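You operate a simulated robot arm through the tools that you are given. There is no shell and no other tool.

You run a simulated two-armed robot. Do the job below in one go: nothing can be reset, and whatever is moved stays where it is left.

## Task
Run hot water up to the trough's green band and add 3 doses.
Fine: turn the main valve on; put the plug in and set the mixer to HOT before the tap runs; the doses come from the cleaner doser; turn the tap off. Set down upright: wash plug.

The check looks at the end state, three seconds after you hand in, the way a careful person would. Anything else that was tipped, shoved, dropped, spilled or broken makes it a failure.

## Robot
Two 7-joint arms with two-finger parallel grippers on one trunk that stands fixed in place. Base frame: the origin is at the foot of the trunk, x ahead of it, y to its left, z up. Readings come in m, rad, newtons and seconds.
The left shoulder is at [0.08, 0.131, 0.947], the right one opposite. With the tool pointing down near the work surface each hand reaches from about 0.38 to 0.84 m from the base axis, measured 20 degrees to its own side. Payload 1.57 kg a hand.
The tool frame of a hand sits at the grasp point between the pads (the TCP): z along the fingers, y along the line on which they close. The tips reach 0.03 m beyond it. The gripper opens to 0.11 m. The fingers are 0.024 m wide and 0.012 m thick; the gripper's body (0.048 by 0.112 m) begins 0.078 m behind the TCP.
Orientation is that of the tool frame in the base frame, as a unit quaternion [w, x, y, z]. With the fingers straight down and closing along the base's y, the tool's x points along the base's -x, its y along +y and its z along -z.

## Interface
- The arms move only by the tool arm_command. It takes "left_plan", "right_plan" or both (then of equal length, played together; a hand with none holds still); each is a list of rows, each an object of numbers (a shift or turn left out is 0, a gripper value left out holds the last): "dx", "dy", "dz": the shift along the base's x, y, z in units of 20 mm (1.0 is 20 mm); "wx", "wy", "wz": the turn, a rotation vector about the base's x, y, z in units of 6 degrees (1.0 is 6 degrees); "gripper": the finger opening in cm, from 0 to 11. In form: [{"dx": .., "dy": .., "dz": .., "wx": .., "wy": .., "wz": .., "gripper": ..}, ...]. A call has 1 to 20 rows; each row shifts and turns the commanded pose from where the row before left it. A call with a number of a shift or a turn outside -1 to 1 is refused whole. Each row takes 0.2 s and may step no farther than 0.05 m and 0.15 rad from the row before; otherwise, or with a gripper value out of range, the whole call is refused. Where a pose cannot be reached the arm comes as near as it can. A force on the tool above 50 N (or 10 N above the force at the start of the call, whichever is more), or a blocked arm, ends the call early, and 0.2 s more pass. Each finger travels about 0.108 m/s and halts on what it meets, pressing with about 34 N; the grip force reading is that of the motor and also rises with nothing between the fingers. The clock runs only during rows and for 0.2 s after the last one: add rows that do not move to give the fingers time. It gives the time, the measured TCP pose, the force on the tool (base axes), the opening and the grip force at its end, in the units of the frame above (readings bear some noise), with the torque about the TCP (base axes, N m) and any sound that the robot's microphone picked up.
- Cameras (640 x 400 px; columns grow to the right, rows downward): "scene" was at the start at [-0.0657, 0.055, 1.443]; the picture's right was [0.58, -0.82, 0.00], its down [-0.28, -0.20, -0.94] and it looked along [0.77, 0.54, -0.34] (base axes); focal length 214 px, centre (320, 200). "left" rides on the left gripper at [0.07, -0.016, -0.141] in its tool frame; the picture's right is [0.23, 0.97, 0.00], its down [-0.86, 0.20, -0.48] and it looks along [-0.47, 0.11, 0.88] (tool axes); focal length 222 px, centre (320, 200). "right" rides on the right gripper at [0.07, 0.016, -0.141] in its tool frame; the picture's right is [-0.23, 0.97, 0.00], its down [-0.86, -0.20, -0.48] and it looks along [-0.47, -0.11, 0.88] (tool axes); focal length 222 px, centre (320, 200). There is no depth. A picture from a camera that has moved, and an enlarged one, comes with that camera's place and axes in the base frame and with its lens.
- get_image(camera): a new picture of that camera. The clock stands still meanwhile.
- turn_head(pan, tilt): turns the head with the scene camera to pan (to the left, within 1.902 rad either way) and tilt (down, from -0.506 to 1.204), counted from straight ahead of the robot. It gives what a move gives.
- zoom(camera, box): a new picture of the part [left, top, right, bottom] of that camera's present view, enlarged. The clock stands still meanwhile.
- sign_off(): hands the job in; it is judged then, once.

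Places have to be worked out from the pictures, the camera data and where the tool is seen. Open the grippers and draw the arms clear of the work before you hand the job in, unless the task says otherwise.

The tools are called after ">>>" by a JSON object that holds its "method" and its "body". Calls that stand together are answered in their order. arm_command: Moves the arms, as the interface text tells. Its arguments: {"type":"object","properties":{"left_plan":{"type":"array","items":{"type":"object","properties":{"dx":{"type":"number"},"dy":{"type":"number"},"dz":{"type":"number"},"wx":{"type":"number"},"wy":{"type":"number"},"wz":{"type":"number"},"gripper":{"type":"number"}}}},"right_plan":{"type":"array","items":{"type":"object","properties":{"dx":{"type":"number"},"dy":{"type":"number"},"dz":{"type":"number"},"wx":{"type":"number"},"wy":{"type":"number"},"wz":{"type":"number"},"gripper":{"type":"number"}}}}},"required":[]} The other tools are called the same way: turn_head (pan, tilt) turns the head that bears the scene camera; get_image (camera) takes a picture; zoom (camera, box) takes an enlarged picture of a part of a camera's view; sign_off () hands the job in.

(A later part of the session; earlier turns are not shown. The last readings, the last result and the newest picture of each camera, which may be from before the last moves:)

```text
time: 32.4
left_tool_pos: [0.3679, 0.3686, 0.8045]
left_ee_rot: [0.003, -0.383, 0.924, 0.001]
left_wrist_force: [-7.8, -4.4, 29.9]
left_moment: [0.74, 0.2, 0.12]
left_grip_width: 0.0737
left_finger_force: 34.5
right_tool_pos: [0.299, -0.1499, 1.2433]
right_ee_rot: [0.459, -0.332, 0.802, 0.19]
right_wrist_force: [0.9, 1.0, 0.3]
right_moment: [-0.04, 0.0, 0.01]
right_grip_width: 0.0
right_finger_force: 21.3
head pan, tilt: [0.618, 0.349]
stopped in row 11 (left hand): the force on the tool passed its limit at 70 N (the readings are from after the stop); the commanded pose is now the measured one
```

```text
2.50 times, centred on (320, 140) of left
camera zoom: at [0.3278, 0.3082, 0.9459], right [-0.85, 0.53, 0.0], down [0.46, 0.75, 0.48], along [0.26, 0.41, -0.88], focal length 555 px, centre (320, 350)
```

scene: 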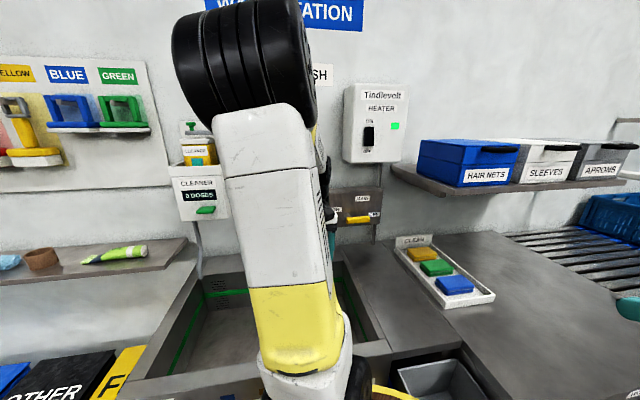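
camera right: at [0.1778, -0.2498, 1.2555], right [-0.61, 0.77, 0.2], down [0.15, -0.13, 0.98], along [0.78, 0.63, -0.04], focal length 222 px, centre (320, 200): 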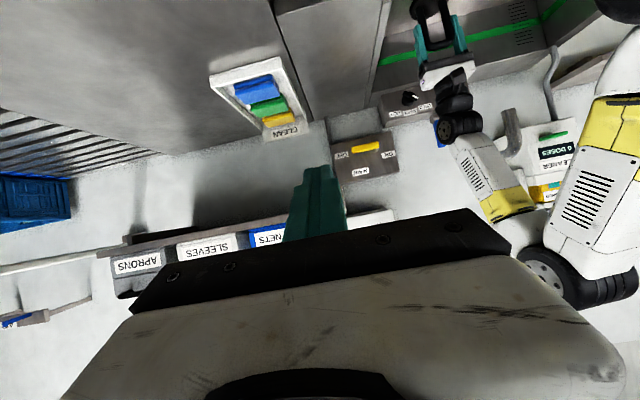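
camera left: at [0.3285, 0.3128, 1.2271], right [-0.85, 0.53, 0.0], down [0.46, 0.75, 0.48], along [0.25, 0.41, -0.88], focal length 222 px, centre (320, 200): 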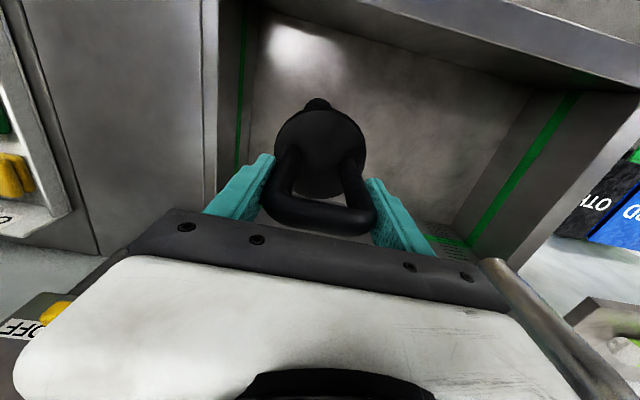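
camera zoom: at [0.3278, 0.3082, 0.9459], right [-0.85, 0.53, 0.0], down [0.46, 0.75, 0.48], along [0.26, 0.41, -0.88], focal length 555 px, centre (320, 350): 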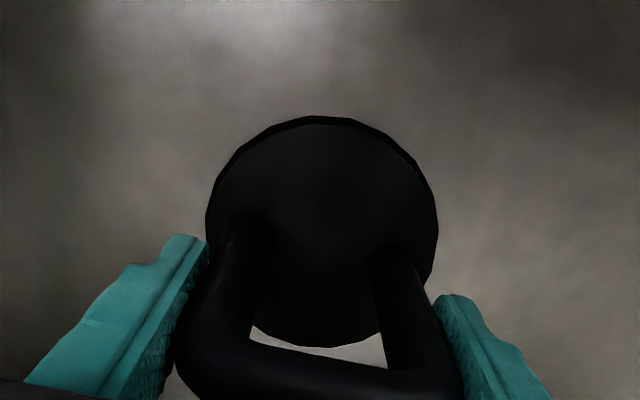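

The plug has met the floor at TCP z 0.8045. I'll release it and raise the hand straight up.

>>> {"method": "arm_command", "body": {"left_plan": [{"dz": 0.07}, {"gripper": 9}, {}, {}, {"gripper": 11}, {}, {"dz": 0.5}, {"dz": 0.5}, {"dz": 1}, {"dz": 1}, {"dz": 1}, {"dz": 1}, {"dz": 1}, {"dz": 1}, {"dz": 1}, {"dz": 1}, {"dz": 1}, {"dz": 1}]}}

>>> {"method": "get_image", "body": {"camera": "left"}}

>>> {"method": "get_image", "body": {"camera": "right"}}

```text
time: 36.2
left_tool_pos: [0.3677, 0.3703, 1.0254]
left_ee_rot: [0.002, -0.383, 0.924, 0.0]
left_wrist_force: [0.7, -0.8, -0.1]
left_moment: [0.01, 0.01, 0.01]
left_grip_width: 0.1102
left_finger_force: 0.1
right_tool_pos: [0.3006, -0.1512, 1.2438]
right_ee_rot: [0.46, -0.332, 0.802, 0.19]
right_wrist_force: [-0.2, 0.1, 0.1]
right_moment: [0.03, 0.02, 0.0]
right_grip_width: 0.0
right_finger_force: 21.8
head pan, tilt: [0.618, 0.349]
```

```text
taken
camera left: at [0.3287, 0.3099, 1.166], right [-0.85, 0.53, 0.0], down [0.46, 0.75, 0.48], along [0.26, 0.41, -0.88], focal length 222 px, centre (320, 200)
```

left: 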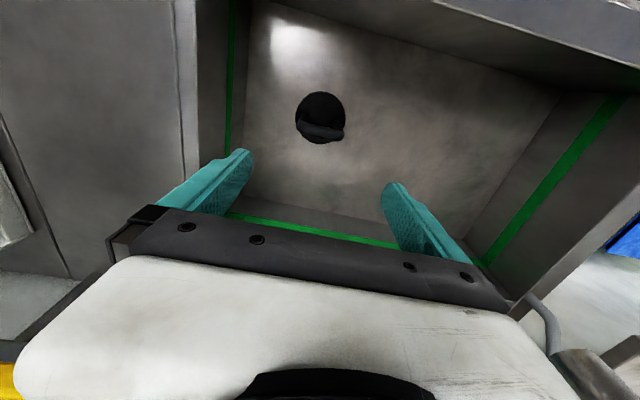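

```text
taken
camera right: at [0.178, -0.2497, 1.2555], right [-0.61, 0.77, 0.2], down [0.15, -0.13, 0.98], along [0.78, 0.63, -0.04], focal length 222 px, centre (320, 200)
```

right: 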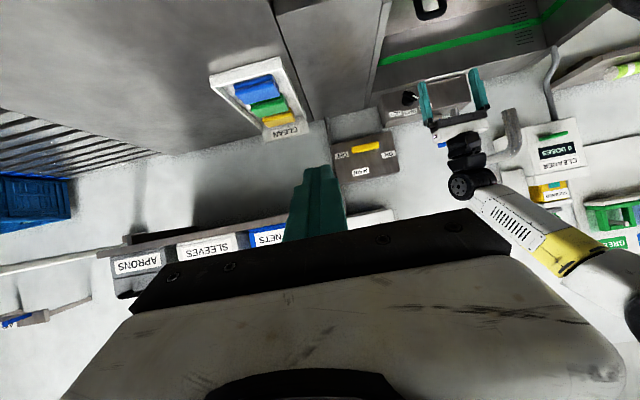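

The plug stands over the drain with no hole showing. I'll zoom in to confirm it's seated.

>>> {"method": "zoom", "body": {"camera": "left", "box": [260, 60, 380, 170]}}

>>> {"method": "zoom", "body": {"camera": "right", "box": [370, 0, 490, 70]}}

```text
3.64 times, centred on (320, 115) of left
camera zoom: at [0.3287, 0.3099, 1.166], right [-0.85, 0.53, 0.0], down [0.46, 0.75, 0.48], along [0.26, 0.41, -0.88], focal length 808 px, centre (320, 509)
```

zoom: 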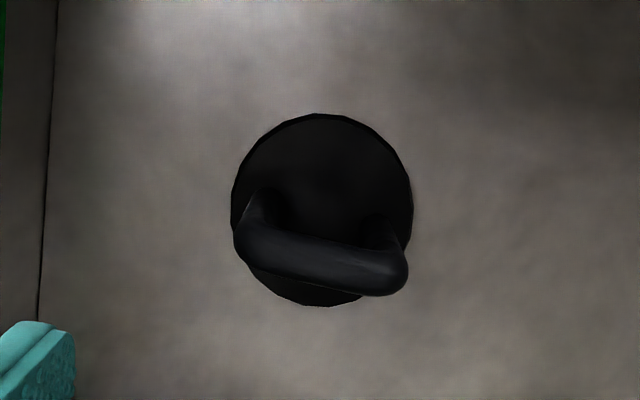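

```text
5.33 times, centred on (430, 35) of right
camera zoom: at [0.178, -0.2497, 1.2555], right [-0.61, 0.77, 0.2], down [0.15, -0.13, 0.98], along [0.78, 0.63, -0.04], focal length 1185 px, centre (-267, 1080)
```

zoom: 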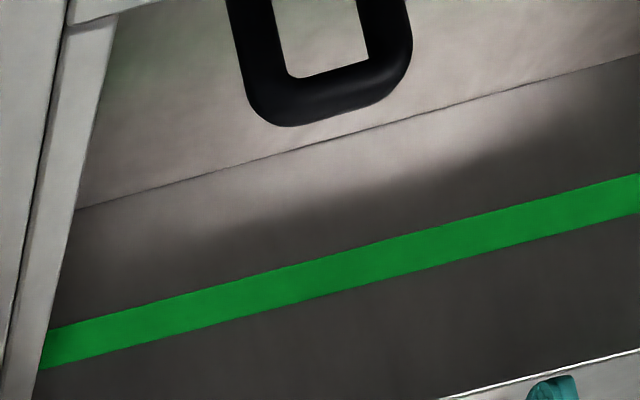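

The plug covers the drain. Next is the mixer knob at about (0.528, 0.498, 0.934). I'll pitch the left hand to point at the wall while moving to a standoff in front of the knob.

>>> {"method": "arm_command", "body": {"left_plan": [{"dx": 0.267, "dy": 0.167, "wx": 0.7, "wy": -0.7, "dz": 0.3}, {"dx": 0.267, "dy": 0.167, "wx": 0.7, "wy": -0.7, "dz": 0.3}, {"dx": 0.267, "dy": 0.167, "wx": 0.7, "wy": -0.7, "dz": 0.3}, {"dx": 0.267, "dy": 0.167, "wx": 0.7, "wy": -0.7, "dz": 0.3}, {"dx": 0.267, "dy": 0.167, "wx": 0.7, "wy": -0.7}, {"dx": 0.267, "dy": 0.167, "wx": 0.7, "wy": -0.7}, {"dx": 0.267, "dy": 0.167, "wx": 0.7, "wy": -0.7}, {"dx": 0.267, "dy": 0.167, "wx": 0.7, "wy": -0.7}, {"dx": 0.267, "dy": 0.167, "wx": 0.7, "wy": -0.7}]}}

>>> {"method": "get_image", "body": {"camera": "left"}}

>>> {"method": "get_image", "body": {"camera": "right"}}

>>> {"method": "get_image", "body": {"camera": "scene"}}

```text
time: 38.2
left_tool_pos: [0.4511, 0.4195, 1.0689]
left_ee_rot: [0.416, -0.342, 0.825, 0.171]
left_wrist_force: [-1.0, 0.1, 0.7]
left_moment: [-0.01, -0.01, -0.02]
left_grip_width: 0.1102
left_finger_force: 0.1
left hand out of reach, approached as far as the arm can: row 7, 8, 9
right_tool_pos: [0.3002, -0.1503, 1.2439]
right_ee_rot: [0.46, -0.332, 0.801, 0.19]
right_wrist_force: [-0.1, 0.1, 0.4]
right_moment: [0.01, 0.0, 0.01]
right_grip_width: 0.0
right_finger_force: 21.4
head pan, tilt: [0.618, 0.349]
```

```text
taken
camera left: at [0.3512, 0.2975, 1.0968], right [-0.78, 0.59, -0.18], down [-0.06, 0.23, 0.97], along [0.62, 0.77, -0.15], focal length 222 px, centre (320, 200)
```

left: 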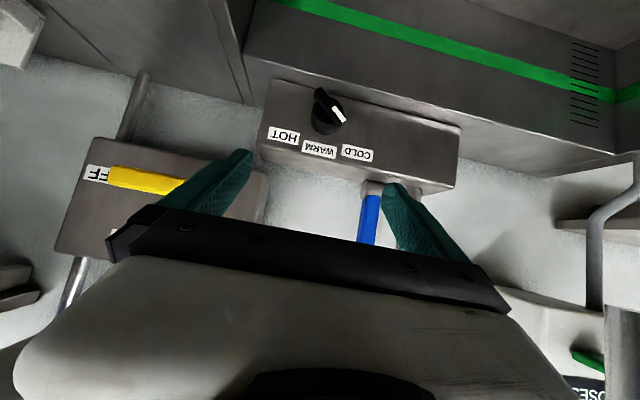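

```text
taken
camera right: at [0.1777, -0.2498, 1.2555], right [-0.61, 0.77, 0.2], down [0.15, -0.13, 0.98], along [0.78, 0.63, -0.04], focal length 222 px, centre (320, 200)
```

right: 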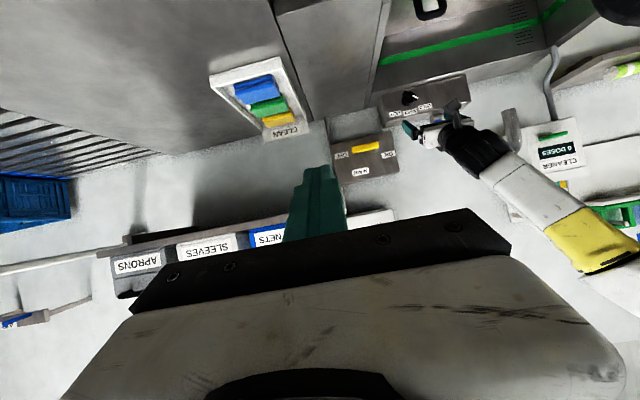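

```text
taken
```

scene: 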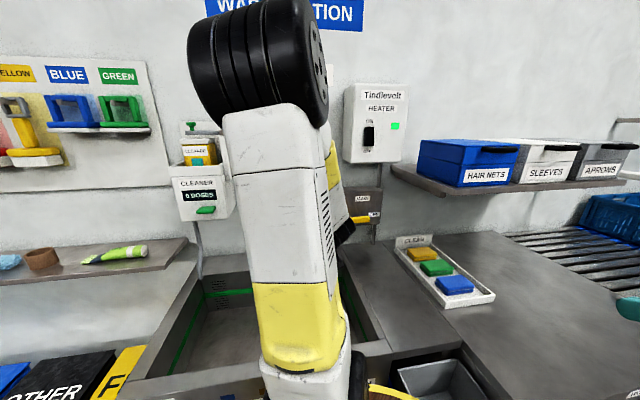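

The left arm is too cramped at this angle, and the right arm lines up better with the knob, valve and tap. I'll retract the left hand up and left to an overlook position.

>>> {"method": "arm_command", "body": {"left_plan": [{"dx": -0.267, "dy": -0.167, "dz": 1, "wx": -0.7, "wy": 0.7}, {"dx": -0.267, "dy": -0.167, "dz": 1, "wx": -0.7, "wy": 0.7}, {"dx": -0.267, "dy": -0.167, "dz": 1, "wx": -0.7, "wy": 0.7}, {"dx": -0.267, "dy": -0.167, "dz": 1, "wx": -0.7, "wy": 0.7}, {"dx": -0.267, "dy": -0.167, "dz": 1, "wx": -0.7, "wy": 0.7}, {"dx": -0.267, "dy": -0.167, "dz": 1, "wx": -0.7, "wy": 0.7}, {"dx": -0.267, "dy": -0.167, "dz": 1, "wx": -0.7, "wy": 0.7}, {"dz": 1, "wx": -0.7, "wy": 0.7}, {"dz": 1, "wx": -0.7, "wy": 0.7}, {"dz": 1}, {"dz": 1}, {"dz": 1}, {"dz": 1}, {"dz": 1}, {"dz": 1}, {"dz": 1}, {"dz": 1}]}}

>>> {"method": "get_image", "body": {"camera": "left"}}

```text
time: 41.8
left_tool_pos: [0.4138, 0.3958, 1.4081]
left_ee_rot: [0.002, -0.383, 0.924, 0.001]
left_wrist_force: [-0.3, 0.1, -0.6]
left_moment: [-0.02, 0.03, -0.01]
left_grip_width: 0.11
left_finger_force: 0.0
right_tool_pos: [0.2998, -0.1497, 1.2443]
right_ee_rot: [0.46, -0.332, 0.801, 0.19]
right_wrist_force: [0.6, 1.0, 0.1]
right_moment: [0.01, 0.01, -0.02]
right_grip_width: 0.0
right_finger_force: 21.3
head pan, tilt: [0.618, 0.349]
```

```text
taken
camera left: at [0.3748, 0.3343, 1.5493], right [-0.85, 0.53, 0.0], down [0.46, 0.75, 0.48], along [0.26, 0.41, -0.88], focal length 222 px, centre (320, 200)
```

left: 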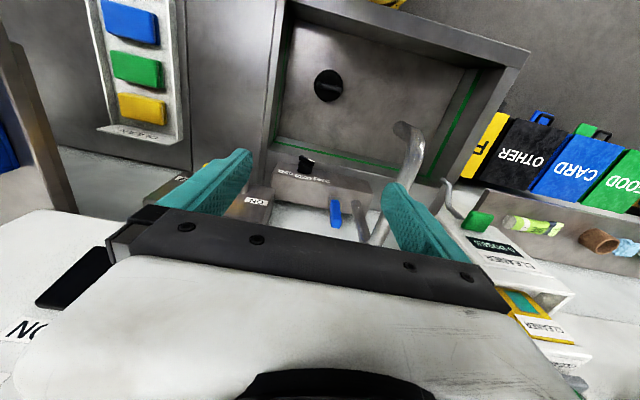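

From above, the blue tap lever, knob and spout all show clearly. I'll zoom in for geometry.

>>> {"method": "zoom", "body": {"camera": "left", "box": [250, 110, 450, 250]}}

>>> {"method": "zoom", "body": {"camera": "left", "box": [400, 160, 640, 320]}}

```text
2.86 times, centred on (350, 180) of left
camera zoom: at [0.3748, 0.3343, 1.5493], right [-0.85, 0.53, 0.0], down [0.46, 0.75, 0.48], along [0.26, 0.41, -0.88], focal length 635 px, centre (234, 257)
```

zoom: 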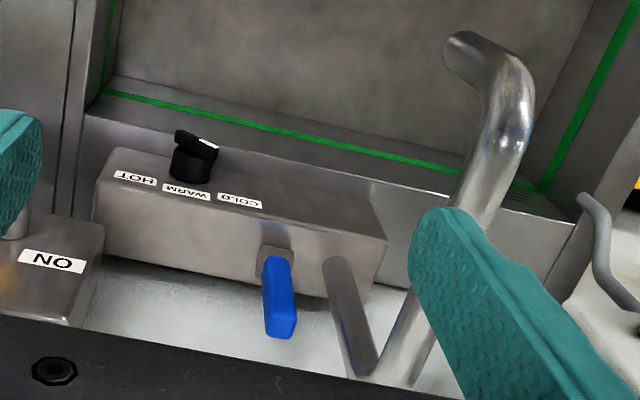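

```text
2.50 times, centred on (520, 240) of left
camera zoom: at [0.3748, 0.3343, 1.5493], right [-0.85, 0.53, 0.0], down [0.46, 0.75, 0.48], along [0.26, 0.41, -0.88], focal length 555 px, centre (-180, 100)
```

zoom: 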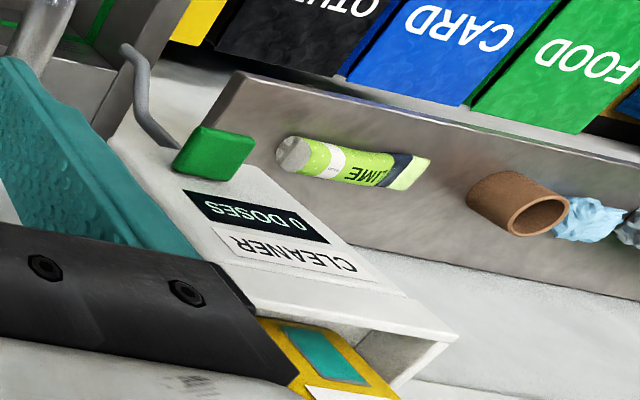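

The knob cap is now at about (0.515, 0.485, 0.945), and the tap lever is at s of about -0.067, d of about 0.77, with z from 1.02 to 1.135. I'll move the left hand aside to an overlook and bring the right hand, levelled, in front of the wall panels.

>>> {"method": "arm_command", "body": {"left_plan": [{"dx": -1, "dy": 0.6}, {"dx": -1, "dy": 0.6}, {"dx": -1, "dy": 0.6}, {"dx": -1, "dy": 0.6}, {"dx": -1, "dy": 0.6}, {"dx": -1, "dy": 0.6}, {"dx": -1, "dy": 0.6}, {"dx": -1, "dy": 0.6}]}}

>>> {"method": "arm_command", "body": {"right_plan": [{"dx": 0.575, "dy": 0.99, "dz": -0.31}, {"dx": 0.575, "dy": 0.99, "dz": -0.31}, {"dx": 0.575, "dy": 0.99, "dz": -0.31}, {"dx": 0.575, "dy": 0.99, "dz": -0.31}, {"dx": 0.575, "dy": 0.99, "dz": -0.31}, {"dx": 0.575, "dy": 0.99, "dz": -0.31}, {"dx": 0.575, "dy": 0.99, "dz": -0.31, "wx": 0.7, "wy": -0.7}, {"dx": 0.575, "dy": 0.99, "dz": -0.31, "wx": 0.7, "wy": -0.7}, {"dx": 0.575, "dy": 0.99, "dz": -0.31, "wx": 0.7, "wy": -0.7}, {"dx": 0.575, "dy": 0.99, "dz": -0.31, "wx": 0.7, "wy": -0.7}, {"dx": 0.575, "dy": 0.99, "dz": -0.31, "wx": 0.7, "wy": -0.7}, {"dx": 0.575, "dy": 0.99, "dz": -0.31}, {"dx": 0.575, "dy": 0.99, "dz": -0.31}, {"dx": 0.575, "dy": 0.99, "dz": -0.31}, {"dx": 0.575, "dy": 0.99, "dz": -0.31}, {"dx": 0.575, "dy": 0.99, "dz": -0.31}]}}

>>> {"method": "get_image", "body": {"camera": "right"}}

>>> {"method": "get_image", "body": {"camera": "left"}}

>>> {"method": "get_image", "body": {"camera": "scene"}}

```text
time: 43.6
left_tool_pos: [0.2535, 0.494, 1.4084]
left_ee_rot: [0.002, -0.384, 0.924, 0.0]
left_wrist_force: [-0.1, 0.6, -0.3]
left_moment: [0.02, 0.01, 0.01]
left_grip_width: 0.1098
left_finger_force: 0.1
right_tool_pos: [0.2989, -0.1507, 1.2447]
right_ee_rot: [0.46, -0.332, 0.801, 0.191]
right_wrist_force: [-0.1, 0.3, 0.2]
right_moment: [-0.01, -0.01, 0.03]
right_grip_width: 0.0001
right_finger_force: 21.2
head pan, tilt: [0.618, 0.349]
```

```text
time: 47.0
left_tool_pos: [0.2525, 0.4922, 1.4079]
left_ee_rot: [0.003, -0.384, 0.923, 0.0]
left_wrist_force: [-0.5, 0.2, -0.1]
left_moment: [0.02, 0.01, 0.0]
left_grip_width: 0.1101
left_finger_force: 0.0
right_tool_pos: [0.5151, 0.1189, 1.2316]
right_ee_rot: [0.651, -0.271, 0.657, 0.269]
right_wrist_force: [0.7, 0.7, -0.8]
right_moment: [0.0, 0.01, 0.0]
right_grip_width: 0.0
right_finger_force: 21.0
right hand out of reach, approached as far as the arm can: row 4, 5, 6, 7, 8, 9, 10, 11, 14, 15, 16
head pan, tilt: [0.618, 0.349]
```

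```text
taken
camera right: at [0.4034, 0.0311, 1.1651], right [-0.69, 0.69, 0.23], down [-0.19, -0.47, 0.86], along [0.7, 0.55, 0.46], focal length 222 px, centre (320, 200)
```

right: 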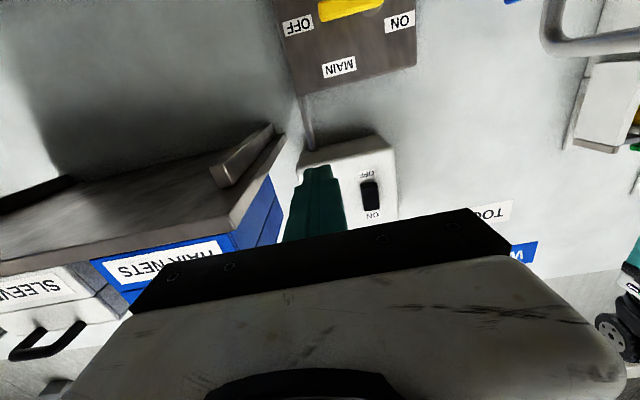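

```text
taken
camera left: at [0.2138, 0.4315, 1.5495], right [-0.85, 0.53, 0.0], down [0.46, 0.75, 0.48], along [0.26, 0.41, -0.88], focal length 222 px, centre (320, 200)
```

left: 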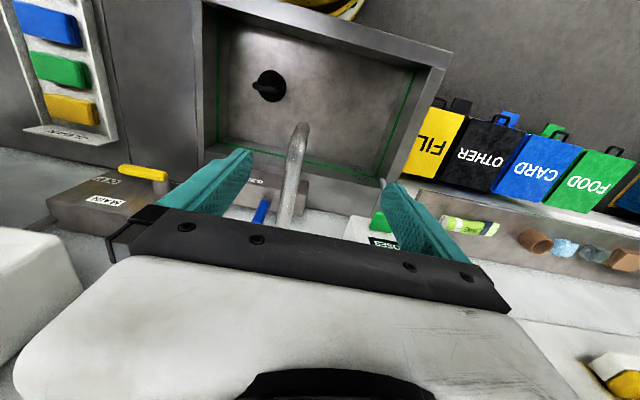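

```text
taken
```

scene: 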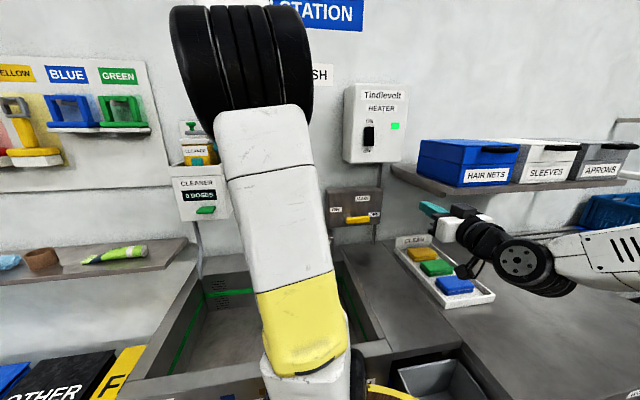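

The right hand is level and pointing at the wall, but it's higher and further right than I asked. I'll bring it left and down in front of the MAIN panel.

>>> {"method": "arm_command", "body": {"right_plan": [{"dy": 0.9, "dz": -0.7}, {"dy": 0.9, "dz": -0.7}, {"dy": 0.9, "dz": -0.7}, {"dy": 0.9, "dz": -0.7}, {"dy": 0.9, "dz": -0.7}, {"dy": 0.9, "dz": -0.7}, {"dy": 0.9, "dz": -0.7}, {"dy": 0.9, "dz": -0.7}]}}

>>> {"method": "get_image", "body": {"camera": "right"}}

>>> {"method": "get_image", "body": {"camera": "left"}}

>>> {"method": "get_image", "body": {"camera": "scene"}}

```text
time: 48.8
left_tool_pos: [0.2531, 0.4924, 1.4077]
left_ee_rot: [0.003, -0.384, 0.924, 0.001]
left_wrist_force: [-0.1, 0.0, -0.1]
left_moment: [-0.02, 0.0, -0.01]
left_grip_width: 0.1102
left_finger_force: 0.1
right_tool_pos: [0.5098, 0.1202, 1.2302]
right_ee_rot: [0.65, -0.272, 0.656, 0.27]
right_wrist_force: [1.1, 0.0, 0.4]
right_moment: [-0.03, -0.02, -0.01]
right_grip_width: 0.0
right_finger_force: 20.9
right hand out of reach, approached as far as the arm can: row 1, 2, 3, 4, 5, 6, 7, 8
head pan, tilt: [0.618, 0.349]
```

```text
taken
camera right: at [0.3986, 0.0322, 1.1627], right [-0.69, 0.69, 0.23], down [-0.19, -0.47, 0.86], along [0.7, 0.55, 0.46], focal length 222 px, centre (320, 200)
```

right: 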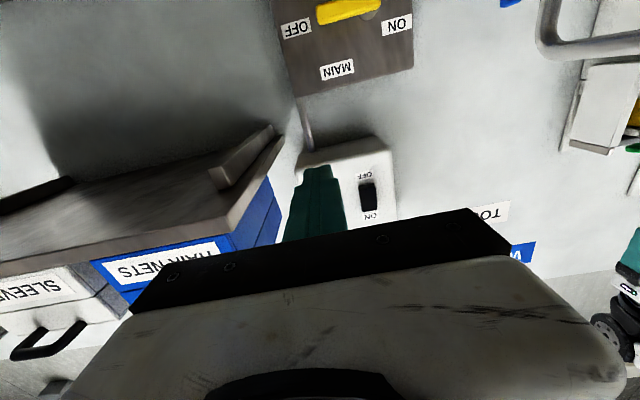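

```text
taken
camera left: at [0.2138, 0.4316, 1.5495], right [-0.85, 0.53, 0.0], down [0.46, 0.75, 0.48], along [0.26, 0.41, -0.88], focal length 222 px, centre (320, 200)
```

left: 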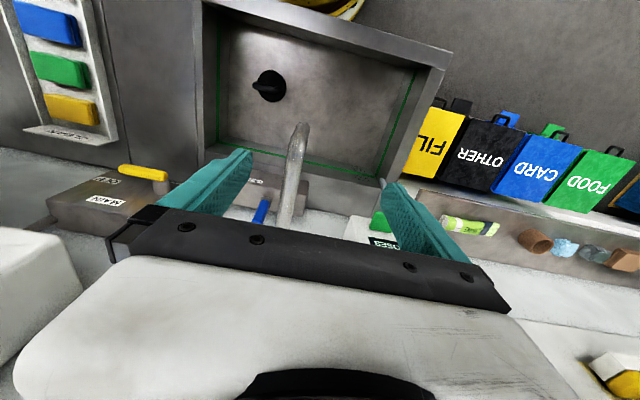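

```text
taken
```

scene: 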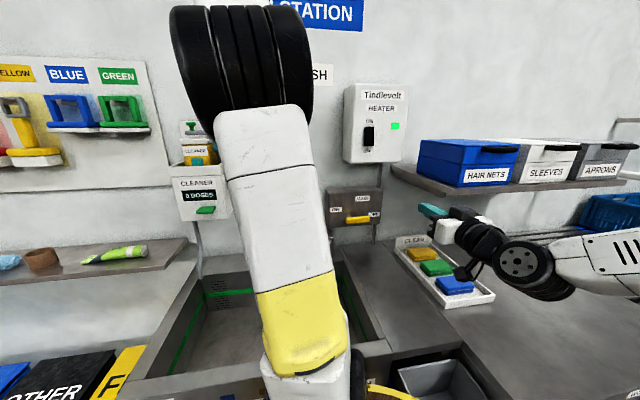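

The right arm is at a wrist limit when held level. Pitch 60° moved freely before, so I'll go back to that, which also suits pushing levers, and move toward the MAIN panel.

>>> {"method": "arm_command", "body": {"right_plan": [{"wx": -0.7, "wy": 0.7}, {"wx": -0.7, "wy": 0.7}, {"wx": -0.7, "wy": 0.7}, {"wx": -0.7, "wy": 0.7}, {"wx": -0.7, "wy": 0.7}, {"dx": 0.3, "dy": 0.9, "dz": -0.6}, {"dx": 0.3, "dy": 0.9, "dz": -0.6}, {"dx": 0.3, "dy": 0.9, "dz": -0.6}, {"dx": 0.3, "dy": 0.9, "dz": -0.6}, {"dx": 0.3, "dy": 0.9, "dz": -0.6}, {"dx": 0.3, "dy": 0.9, "dz": -0.6}]}}

>>> {"method": "get_image", "body": {"camera": "right"}}

>>> {"method": "get_image", "body": {"camera": "scene"}}

```text
time: 51.2
left_tool_pos: [0.2525, 0.4937, 1.4082]
left_ee_rot: [0.002, -0.383, 0.924, 0.001]
left_wrist_force: [0.3, 0.4, -0.3]
left_moment: [0.03, 0.02, -0.02]
left_grip_width: 0.1097
left_finger_force: 0.0
right_tool_pos: [0.5139, 0.1467, 1.2143]
right_ee_rot: [0.459, -0.332, 0.801, 0.191]
right_wrist_force: [0.4, 0.4, 0.2]
right_moment: [0.02, 0.02, -0.02]
right_grip_width: 0.0
right_finger_force: 21.1
right hand out of reach, approached as far as the arm can: row 7, 8, 9, 10, 11
head pan, tilt: [0.618, 0.349]
```

```text
taken
camera right: at [0.3916, 0.0466, 1.2243], right [-0.61, 0.77, 0.2], down [0.15, -0.13, 0.98], along [0.78, 0.63, -0.04], focal length 222 px, centre (320, 200)
```

right: 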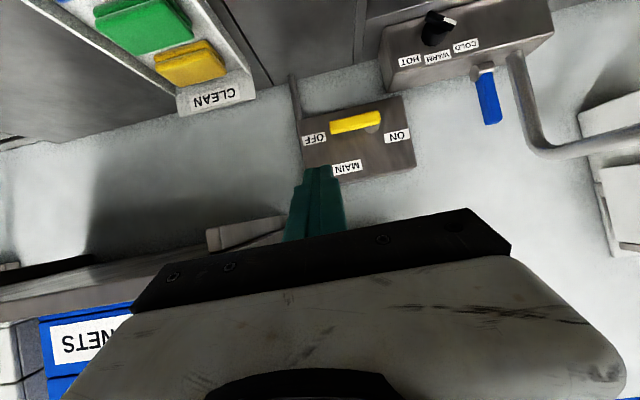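

```text
taken
```

scene: 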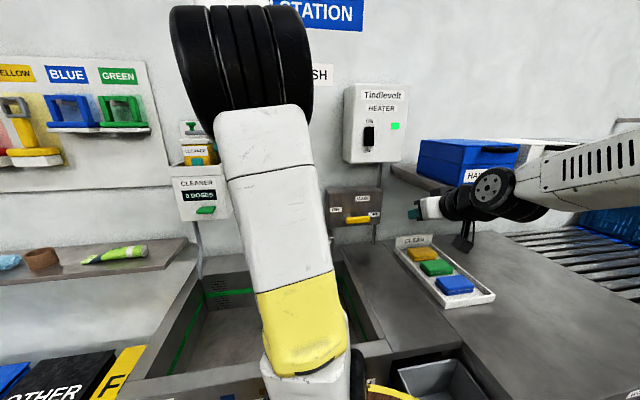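

The right arm's elbow swings too far out to work here, so the left arm at pitch of about 55° will do the wall work. I'll back the right hand off to serve as a side camera.

>>> {"method": "arm_command", "body": {"right_plan": [{"dx": -0.65, "dy": -1}, {"dx": -0.65, "dy": -1}, {"dx": -0.65, "dy": -1}, {"dx": -0.65, "dy": -1}, {"dx": -0.65, "dy": -1}, {"dx": -0.65, "dy": -1}, {"dx": -0.65, "dy": -1}, {"dx": -0.65, "dy": -1}, {"dx": -0.65, "dy": -1}, {"dx": -0.65, "dy": -1}, {"dx": -0.65, "dy": -1}, {"dx": -0.65, "dy": -1}, {"dx": -0.65, "dy": -1}]}}

>>> {"method": "get_image", "body": {"camera": "right"}}

>>> {"method": "get_image", "body": {"camera": "scene"}}

```text
time: 54.0
left_tool_pos: [0.2542, 0.494, 1.4083]
left_ee_rot: [0.003, -0.383, 0.924, 0.001]
left_wrist_force: [0.7, 0.9, 0.3]
left_moment: [0.01, 0.06, 0.03]
left_grip_width: 0.1101
left_finger_force: 0.1
right_tool_pos: [0.3428, -0.1139, 1.214]
right_ee_rot: [0.458, -0.333, 0.802, 0.19]
right_wrist_force: [-0.2, 0.6, 0.4]
right_moment: [0.0, 0.01, 0.01]
right_grip_width: 0.0001
right_finger_force: 21.2
head pan, tilt: [0.618, 0.349]
```

```text
taken
camera right: at [0.2205, -0.2145, 1.226], right [-0.61, 0.77, 0.2], down [0.16, -0.13, 0.98], along [0.78, 0.63, -0.04], focal length 222 px, centre (320, 200)
```

right: 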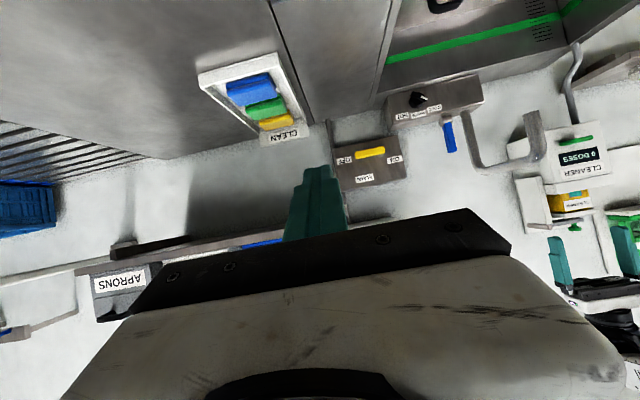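

```text
taken
```

scene: 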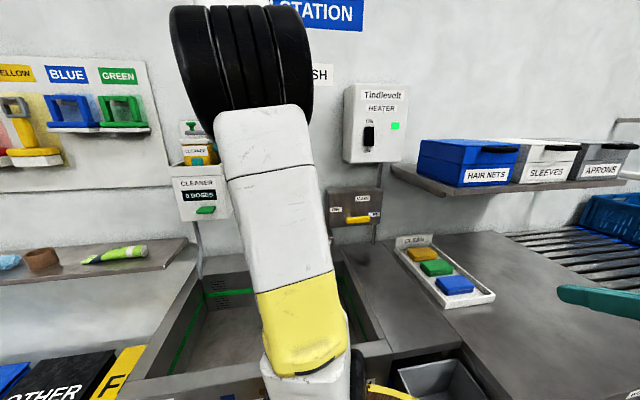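

I'll close the left fingers into a pusher, shift right of the spout at height, then pitch and descend toward the knob.

>>> {"method": "arm_command", "body": {"left_plan": [{"dx": 1, "dy": -0.45, "gripper": 0}, {"dx": 1, "dy": -0.45}, {"dx": 1, "dy": -0.45}, {"dx": 1, "dy": -0.45}, {"dx": 1, "dy": -0.45}, {"dx": 1, "dy": -0.45}, {"dx": 1, "dy": -0.45}, {"dx": 1, "dy": -0.45}, {"dx": 1, "dy": -0.45}, {"wx": 0.7, "wy": -0.7, "dz": -1}, {"wx": 0.7, "wy": -0.7, "dz": -1}, {"wx": 0.7, "wy": -0.7, "dz": -1}, {"wx": 0.7, "wy": -0.7, "dz": -1}, {"wx": 0.7, "wy": -0.7, "dz": -1}, {"wx": 0.7, "wy": -0.7, "dz": -1, "dx": 0.3, "dy": 0.3}, {"wx": 0.7, "wy": -0.7, "dz": -1, "dx": 0.3, "dy": 0.3}, {"wx": 0.7, "wy": -0.7, "dz": -1, "dx": 0.3, "dy": 0.3}, {"wx": 0.7, "wy": -0.7, "dz": -1, "dx": 0.3, "dy": 0.3}]}}

>>> {"method": "get_image", "body": {"camera": "left"}}

>>> {"method": "get_image", "body": {"camera": "right"}}

```text
time: 57.8
left_tool_pos: [0.4571, 0.4348, 1.2281]
left_ee_rot: [0.419, -0.341, 0.823, 0.172]
left_wrist_force: [-0.6, 0.0, -0.5]
left_moment: [0.0, -0.01, 0.0]
left_grip_width: 0.0003
left_finger_force: 21.2
right_tool_pos: [0.3421, -0.1134, 1.2145]
right_ee_rot: [0.46, -0.331, 0.802, 0.19]
right_wrist_force: [-0.3, 0.0, 0.4]
right_moment: [-0.02, 0.03, -0.02]
right_grip_width: 0.0
right_finger_force: 21.3
head pan, tilt: [0.618, 0.349]
```

```text
taken
camera left: at [0.3581, 0.3138, 1.2559], right [-0.78, 0.59, -0.19], down [-0.06, 0.23, 0.97], along [0.62, 0.77, -0.14], focal length 222 px, centre (320, 200)
```

left: 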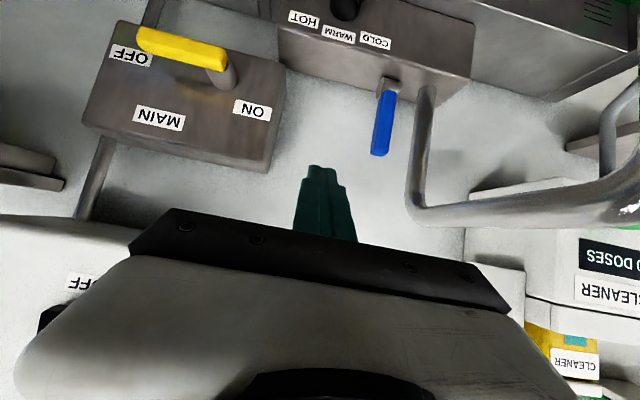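

```text
taken
camera right: at [0.2204, -0.2143, 1.2262], right [-0.61, 0.77, 0.2], down [0.16, -0.13, 0.98], along [0.78, 0.63, -0.04], focal length 222 px, centre (320, 200)
```

right: 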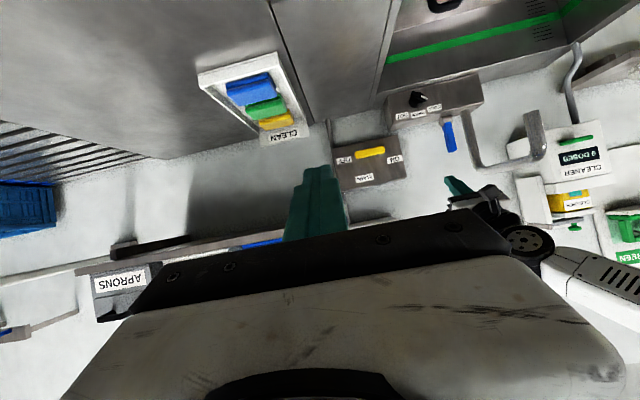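

Pitch 54° was reached without any limit. I'll lower toward the knob, staying about 6 cm short of it, and look.

>>> {"method": "arm_command", "body": {"left_plan": [{"dx": -0.08, "dy": 0.133, "dz": -0.95}, {"dx": -0.08, "dy": 0.133, "dz": -0.95}, {"dx": -0.08, "dy": 0.133, "dz": -0.95}, {"dx": -0.08, "dy": 0.133, "dz": -0.95}, {"dx": -0.08, "dy": 0.133, "dz": -0.95}, {"dx": -0.08, "dy": 0.133, "dz": -0.95}, {"dx": -0.08, "dy": 0.133, "dz": -0.95}, {"dx": -0.08, "dy": 0.133, "dz": -0.95}, {"dx": -0.08, "dy": 0.133, "dz": -0.95}, {"dx": -0.08, "dy": 0.133, "dz": -0.95}, {"dx": -0.08, "dy": 0.133, "dz": -0.95}, {"dx": -0.08, "dy": 0.133, "dz": -0.95}]}}

>>> {"method": "get_image", "body": {"camera": "left"}}

>>> {"method": "zoom", "body": {"camera": "right", "box": [360, 40, 520, 160]}}

```text
time: 60.4
left_tool_pos: [0.4407, 0.469, 1.0011]
left_ee_rot: [0.418, -0.342, 0.824, 0.173]
left_wrist_force: [-0.1, -0.3, 0.2]
left_moment: [0.02, 0.01, 0.01]
left_grip_width: 0.0
left_finger_force: 21.1
left hand out of reach, approached as far as the arm can: row 12
right_tool_pos: [0.3429, -0.1144, 1.2137]
right_ee_rot: [0.459, -0.333, 0.802, 0.191]
right_wrist_force: [-0.3, -1.1, 0.2]
right_moment: [-0.01, -0.04, 0.01]
right_grip_width: 0.0001
right_finger_force: 20.9
head pan, tilt: [0.618, 0.349]
```

```text
taken
camera left: at [0.3426, 0.3481, 1.0296], right [-0.78, 0.59, -0.19], down [-0.06, 0.23, 0.97], along [0.62, 0.77, -0.14], focal length 222 px, centre (320, 200)
```

left: 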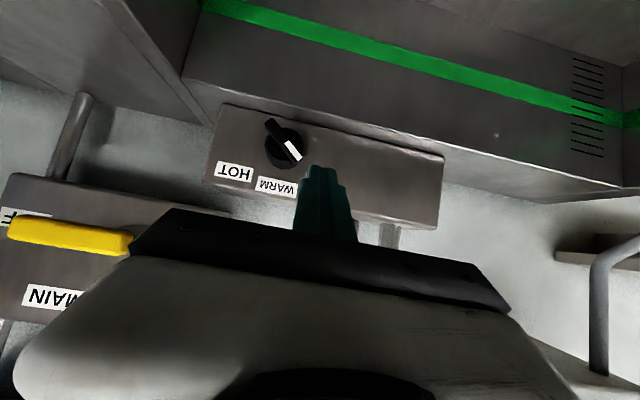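

```text
3.33 times, centred on (440, 100) of right
camera zoom: at [0.2204, -0.2145, 1.2261], right [-0.61, 0.77, 0.2], down [0.16, -0.13, 0.98], along [0.78, 0.63, -0.04], focal length 740 px, centre (-80, 533)
```

zoom: 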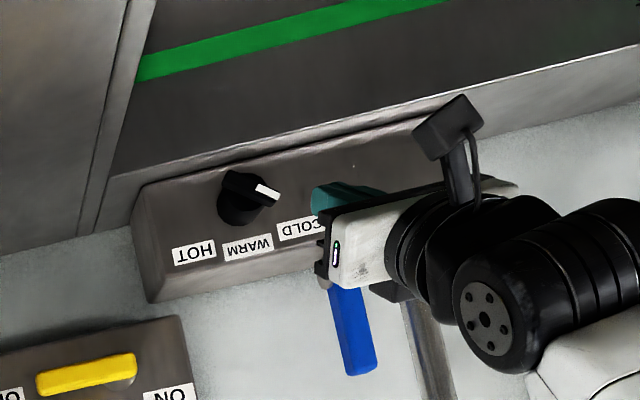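

I can see the knob bar with its white end and my fingertip beside it. I'll zoom in to place them precisely.

>>> {"method": "zoom", "body": {"camera": "left", "box": [200, 90, 400, 230]}}

```text
2.86 times, centred on (300, 160) of left
camera zoom: at [0.3426, 0.3481, 1.0296], right [-0.78, 0.59, -0.19], down [-0.06, 0.23, 0.97], along [0.62, 0.77, -0.14], focal length 635 px, centre (377, 314)
```

zoom: 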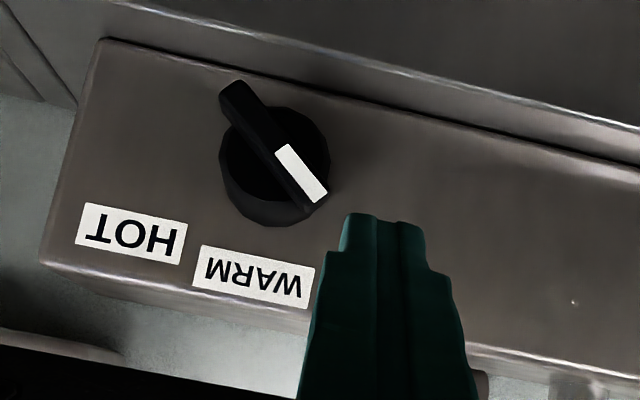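

Combining both cameras, the knob axis is at about s=0.021, z=0.936, with the bar front at d of about 0.73 and the white end 50° left of up. HOT is 50° right of up. I'll lower the fingertip to the lower-left of the white end, still short of it.

>>> {"method": "arm_command", "body": {"left_plan": [{"dx": 0.33, "dy": 0.2, "dz": -0.74}, {"dx": 0.33, "dy": 0.2, "dz": -0.74}, {"dx": 0.33, "dy": 0.2, "dz": -0.74}, {"dx": 0.33, "dy": 0.2, "dz": -0.74}]}}

>>> {"method": "zoom", "body": {"camera": "left", "box": [200, 90, 400, 230]}}

>>> {"method": "zoom", "body": {"camera": "right", "box": [360, 40, 520, 160]}}

```text
time: 61.4
left_tool_pos: [0.4679, 0.4851, 0.9434]
left_ee_rot: [0.419, -0.341, 0.824, 0.172]
left_wrist_force: [-0.2, 0.4, 0.8]
left_moment: [-0.03, 0.0, 0.01]
left_grip_width: 0.0
left_finger_force: 21.4
right_tool_pos: [0.3431, -0.1145, 1.214]
right_ee_rot: [0.459, -0.332, 0.802, 0.191]
right_wrist_force: [0.4, -0.1, 0.0]
right_moment: [-0.01, -0.04, -0.02]
right_grip_width: 0.0
right_finger_force: 21.5
head pan, tilt: [0.618, 0.349]
```

```text
2.86 times, centred on (300, 160) of left
camera zoom: at [0.3683, 0.3642, 0.9713], right [-0.78, 0.59, -0.19], down [-0.06, 0.23, 0.97], along [0.62, 0.77, -0.14], focal length 635 px, centre (377, 314)
```

zoom: 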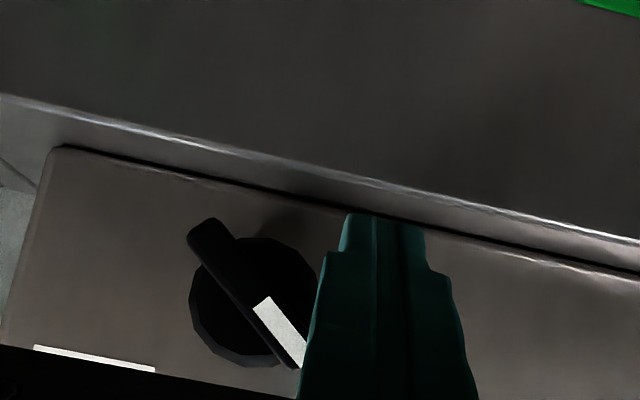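

```text
3.33 times, centred on (440, 100) of right
camera zoom: at [0.2204, -0.2145, 1.2261], right [-0.61, 0.77, 0.2], down [0.16, -0.13, 0.98], along [0.78, 0.63, -0.04], focal length 740 px, centre (-80, 533)
```

zoom: 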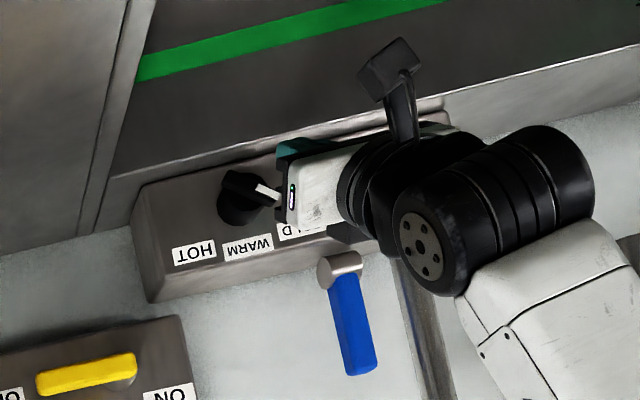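

I'll advance the fingertip 3 cm to the bar's depth, then start the push under the white end and check.

>>> {"method": "arm_command", "body": {"left_plan": [{"dx": 0.5, "dy": 0.56, "dz": 0.08}, {"dx": 0.5, "dy": 0.56, "dz": 0.08}, {"dx": 0.283, "dy": -0.283, "dz": 0.15}, {"dx": 0.042, "dy": -0.042, "dz": 0.565}]}}

>>> {"method": "zoom", "body": {"camera": "left", "box": [200, 90, 400, 230]}}

>>> {"method": "zoom", "body": {"camera": "right", "box": [380, 60, 480, 130]}}

```text
time: 62.4
left_tool_pos: [0.4903, 0.5054, 0.9605]
left_ee_rot: [0.418, -0.346, 0.822, 0.176]
left_wrist_force: [-40.2, 2.7, 4.3]
left_moment: [0.14, 0.36, 0.34]
left_grip_width: 0.0001
left_finger_force: 21.1
right_tool_pos: [0.3407, -0.1142, 1.2145]
right_ee_rot: [0.459, -0.333, 0.801, 0.191]
right_wrist_force: [0.5, 1.0, -0.1]
right_moment: [-0.01, -0.02, -0.01]
right_grip_width: 0.0003
right_finger_force: 21.8
head pan, tilt: [0.618, 0.349]
```

```text
2.86 times, centred on (300, 160) of left
camera zoom: at [0.3924, 0.3832, 0.9879], right [-0.79, 0.59, -0.18], down [-0.06, 0.22, 0.97], along [0.61, 0.78, -0.14], focal length 635 px, centre (377, 314)
```

zoom: 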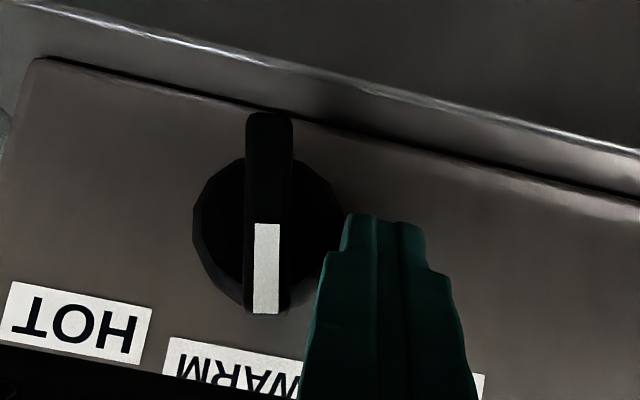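

```text
5.71 times, centred on (430, 95) of right
camera zoom: at [0.2193, -0.214, 1.2264], right [-0.61, 0.77, 0.2], down [0.16, -0.13, 0.98], along [0.78, 0.63, -0.04], focal length 1269 px, centre (-309, 800)
```

zoom: 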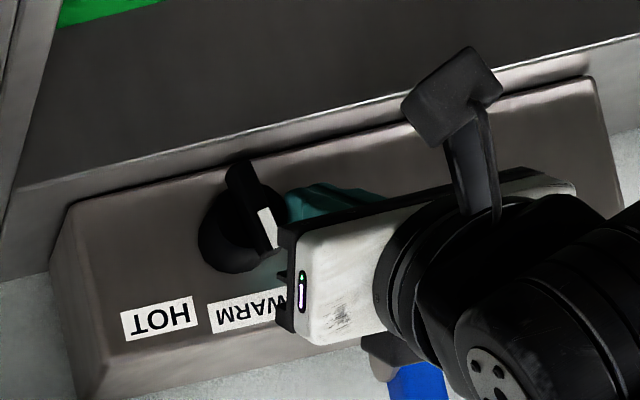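

The knob has turned about 40°, nearly to WARM. I'll continue along the arc toward HOT, easing the depth pressure slightly.

>>> {"method": "arm_command", "body": {"left_plan": [{"dx": 0.105, "dy": -0.305, "dz": 0.485}, {"dx": 0.332, "dy": -0.332, "dz": 0.315}, {"dx": 0.396, "dy": -0.396, "dz": 0.095}, {"dx": 0.226, "dy": -0.226, "dz": -0.035}]}}

>>> {"method": "zoom", "body": {"camera": "left", "box": [200, 90, 400, 230]}}

>>> {"method": "zoom", "body": {"camera": "right", "box": [380, 60, 480, 130]}}

```text
time: 62.9
left_tool_pos: [0.4893, 0.5056, 0.9707]
left_ee_rot: [0.416, -0.351, 0.819, 0.183]
left_wrist_force: [-14.4, 6.8, 0.0]
left_moment: [0.16, 0.38, 0.25]
left_grip_width: 0.0
left_finger_force: 21.1
right_tool_pos: [0.343, -0.1157, 1.2154]
right_ee_rot: [0.459, -0.332, 0.802, 0.189]
right_wrist_force: [0.4, 0.8, -0.7]
right_moment: [-0.02, 0.0, -0.04]
right_grip_width: 0.0001
right_finger_force: 21.2
head pan, tilt: [0.618, 0.349]
stopped in row 2 (left hand): the force on the tool passed its limit at 55 N (the readings are from after the stop); the commanded pose is now the measured one
```

```text
2.86 times, centred on (300, 160) of left
camera zoom: at [0.3944, 0.3814, 0.9978], right [-0.8, 0.57, -0.18], down [-0.06, 0.22, 0.97], along [0.6, 0.79, -0.14], focal length 635 px, centre (377, 314)
```

zoom: 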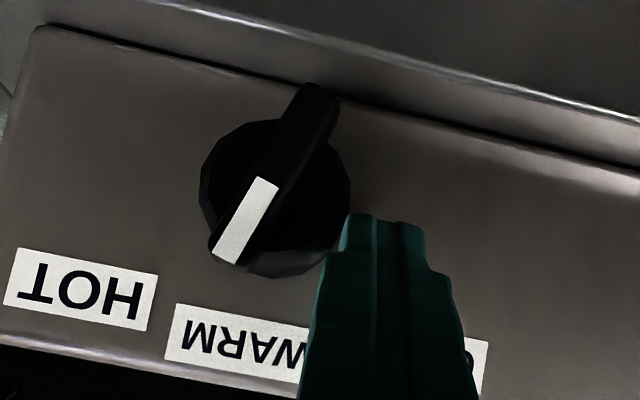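

```text
5.71 times, centred on (430, 95) of right
camera zoom: at [0.22, -0.2146, 1.2263], right [-0.61, 0.77, 0.2], down [0.15, -0.13, 0.98], along [0.78, 0.62, -0.04], focal length 1269 px, centre (-309, 800)
```

zoom: 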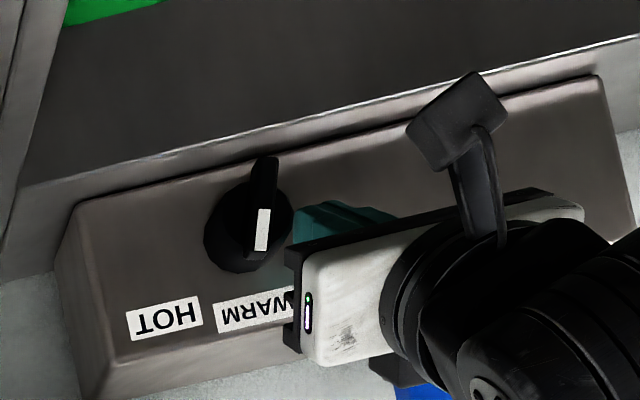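

The knob is about 20° past WARM, and the finger is now catching the knob's cylinder. I'll withdraw 12 mm so it touches only the raised bar, then push straight right toward HOT.

>>> {"method": "arm_command", "body": {"left_plan": [{"dx": -0.425, "dy": -0.425}, {"dx": 0.25, "dy": -0.25}, {"dx": 0.25, "dy": -0.25}, {"dx": 0.25, "dy": -0.25}, {"dx": 0.25, "dy": -0.25}]}}

>>> {"method": "zoom", "body": {"camera": "left", "box": [200, 90, 400, 230]}}

>>> {"method": "zoom", "body": {"camera": "right", "box": [380, 60, 480, 130]}}

```text
time: 63.8
left_tool_pos: [0.4899, 0.4885, 0.9747]
left_ee_rot: [0.42, -0.353, 0.815, 0.188]
left_wrist_force: [-22.5, -6.0, 15.5]
left_moment: [0.09, -0.08, 0.13]
left_grip_width: 0.0
left_finger_force: 21.2
right_tool_pos: [0.342, -0.115, 1.2157]
right_ee_rot: [0.46, -0.331, 0.802, 0.19]
right_wrist_force: [-0.4, 1.3, -0.2]
right_moment: [0.0, 0.01, -0.01]
right_grip_width: 0.0001
right_finger_force: 21.3
head pan, tilt: [0.618, 0.349]
stopped in row 4 (left hand): the force on the tool passed its limit at 57 N (the readings are from after the stop); the commanded pose is now the measured one
```

```text
2.86 times, centred on (300, 160) of left
camera zoom: at [0.3945, 0.3633, 0.9992], right [-0.8, 0.57, -0.18], down [-0.07, 0.2, 0.98], along [0.59, 0.8, -0.13], focal length 635 px, centre (377, 314)
```

zoom: 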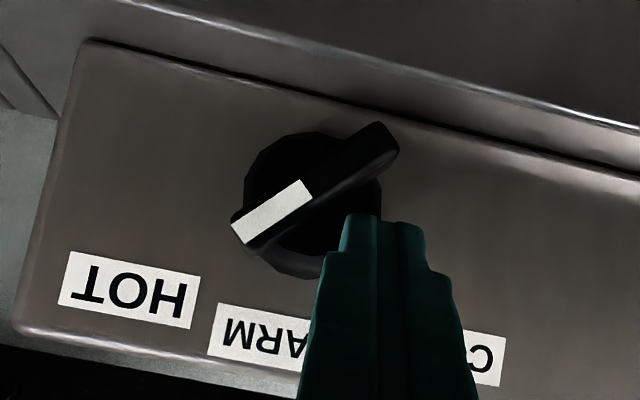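

```text
5.71 times, centred on (430, 95) of right
camera zoom: at [0.219, -0.2156, 1.2262], right [-0.61, 0.77, 0.2], down [0.15, -0.13, 0.98], along [0.78, 0.63, -0.04], focal length 1269 px, centre (-309, 800)
```

zoom: 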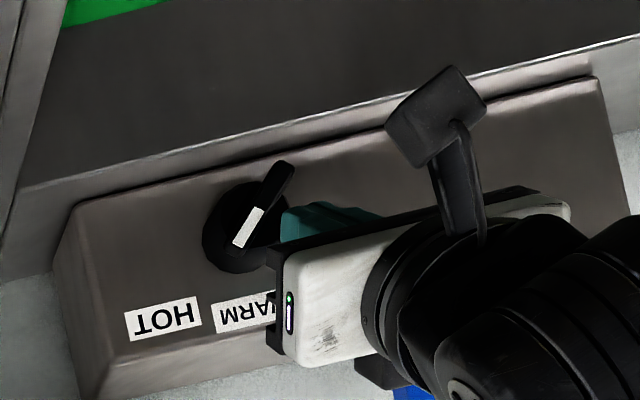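

The knob is now about 15° short of HOT, and the finger sits too near the axis for leverage. I'll raise it 9 mm, ease back slightly and push right again.

>>> {"method": "arm_command", "body": {"left_plan": [{"dx": -0.21, "dy": 0, "dz": 0.45}, {"dx": 0.212, "dy": -0.212}, {"dx": 0.212, "dy": -0.212}, {"dx": 0.212, "dy": -0.212}, {"dx": 0.212, "dy": -0.212}]}}

>>> {"method": "zoom", "body": {"camera": "left", "box": [200, 90, 400, 230]}}

>>> {"method": "zoom", "body": {"camera": "right", "box": [380, 60, 480, 130]}}

```text
time: 65.0
left_tool_pos: [0.4994, 0.4774, 0.9811]
left_ee_rot: [0.417, -0.357, 0.814, 0.19]
left_wrist_force: [-35.8, 24.1, 6.5]
left_moment: [0.67, 0.82, 0.68]
left_grip_width: 0.0
left_finger_force: 21.5
right_tool_pos: [0.3409, -0.1145, 1.216]
right_ee_rot: [0.459, -0.333, 0.801, 0.191]
right_wrist_force: [0.2, 0.9, -0.3]
right_moment: [-0.02, 0.01, 0.03]
right_grip_width: 0.0001
right_finger_force: 21.0
head pan, tilt: [0.618, 0.349]
```

```text
2.86 times, centred on (300, 160) of left
camera zoom: at [0.4052, 0.3512, 1.0068], right [-0.81, 0.56, -0.17], down [-0.07, 0.2, 0.98], along [0.58, 0.8, -0.13], focal length 635 px, centre (377, 314)
```

zoom: 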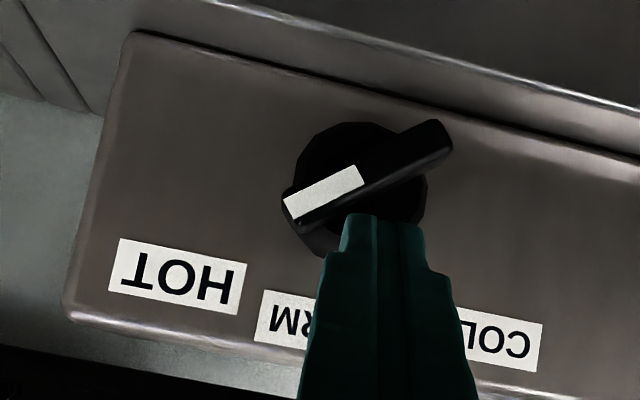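

```text
5.71 times, centred on (430, 95) of right
camera zoom: at [0.2191, -0.2139, 1.2265], right [-0.61, 0.77, 0.2], down [0.16, -0.13, 0.98], along [0.78, 0.63, -0.04], focal length 1269 px, centre (-309, 800)
```

zoom: 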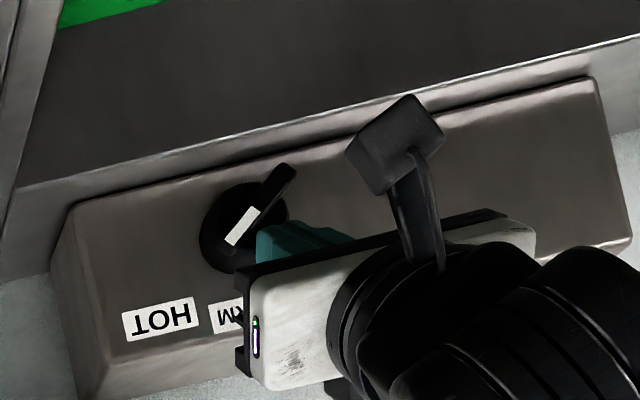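

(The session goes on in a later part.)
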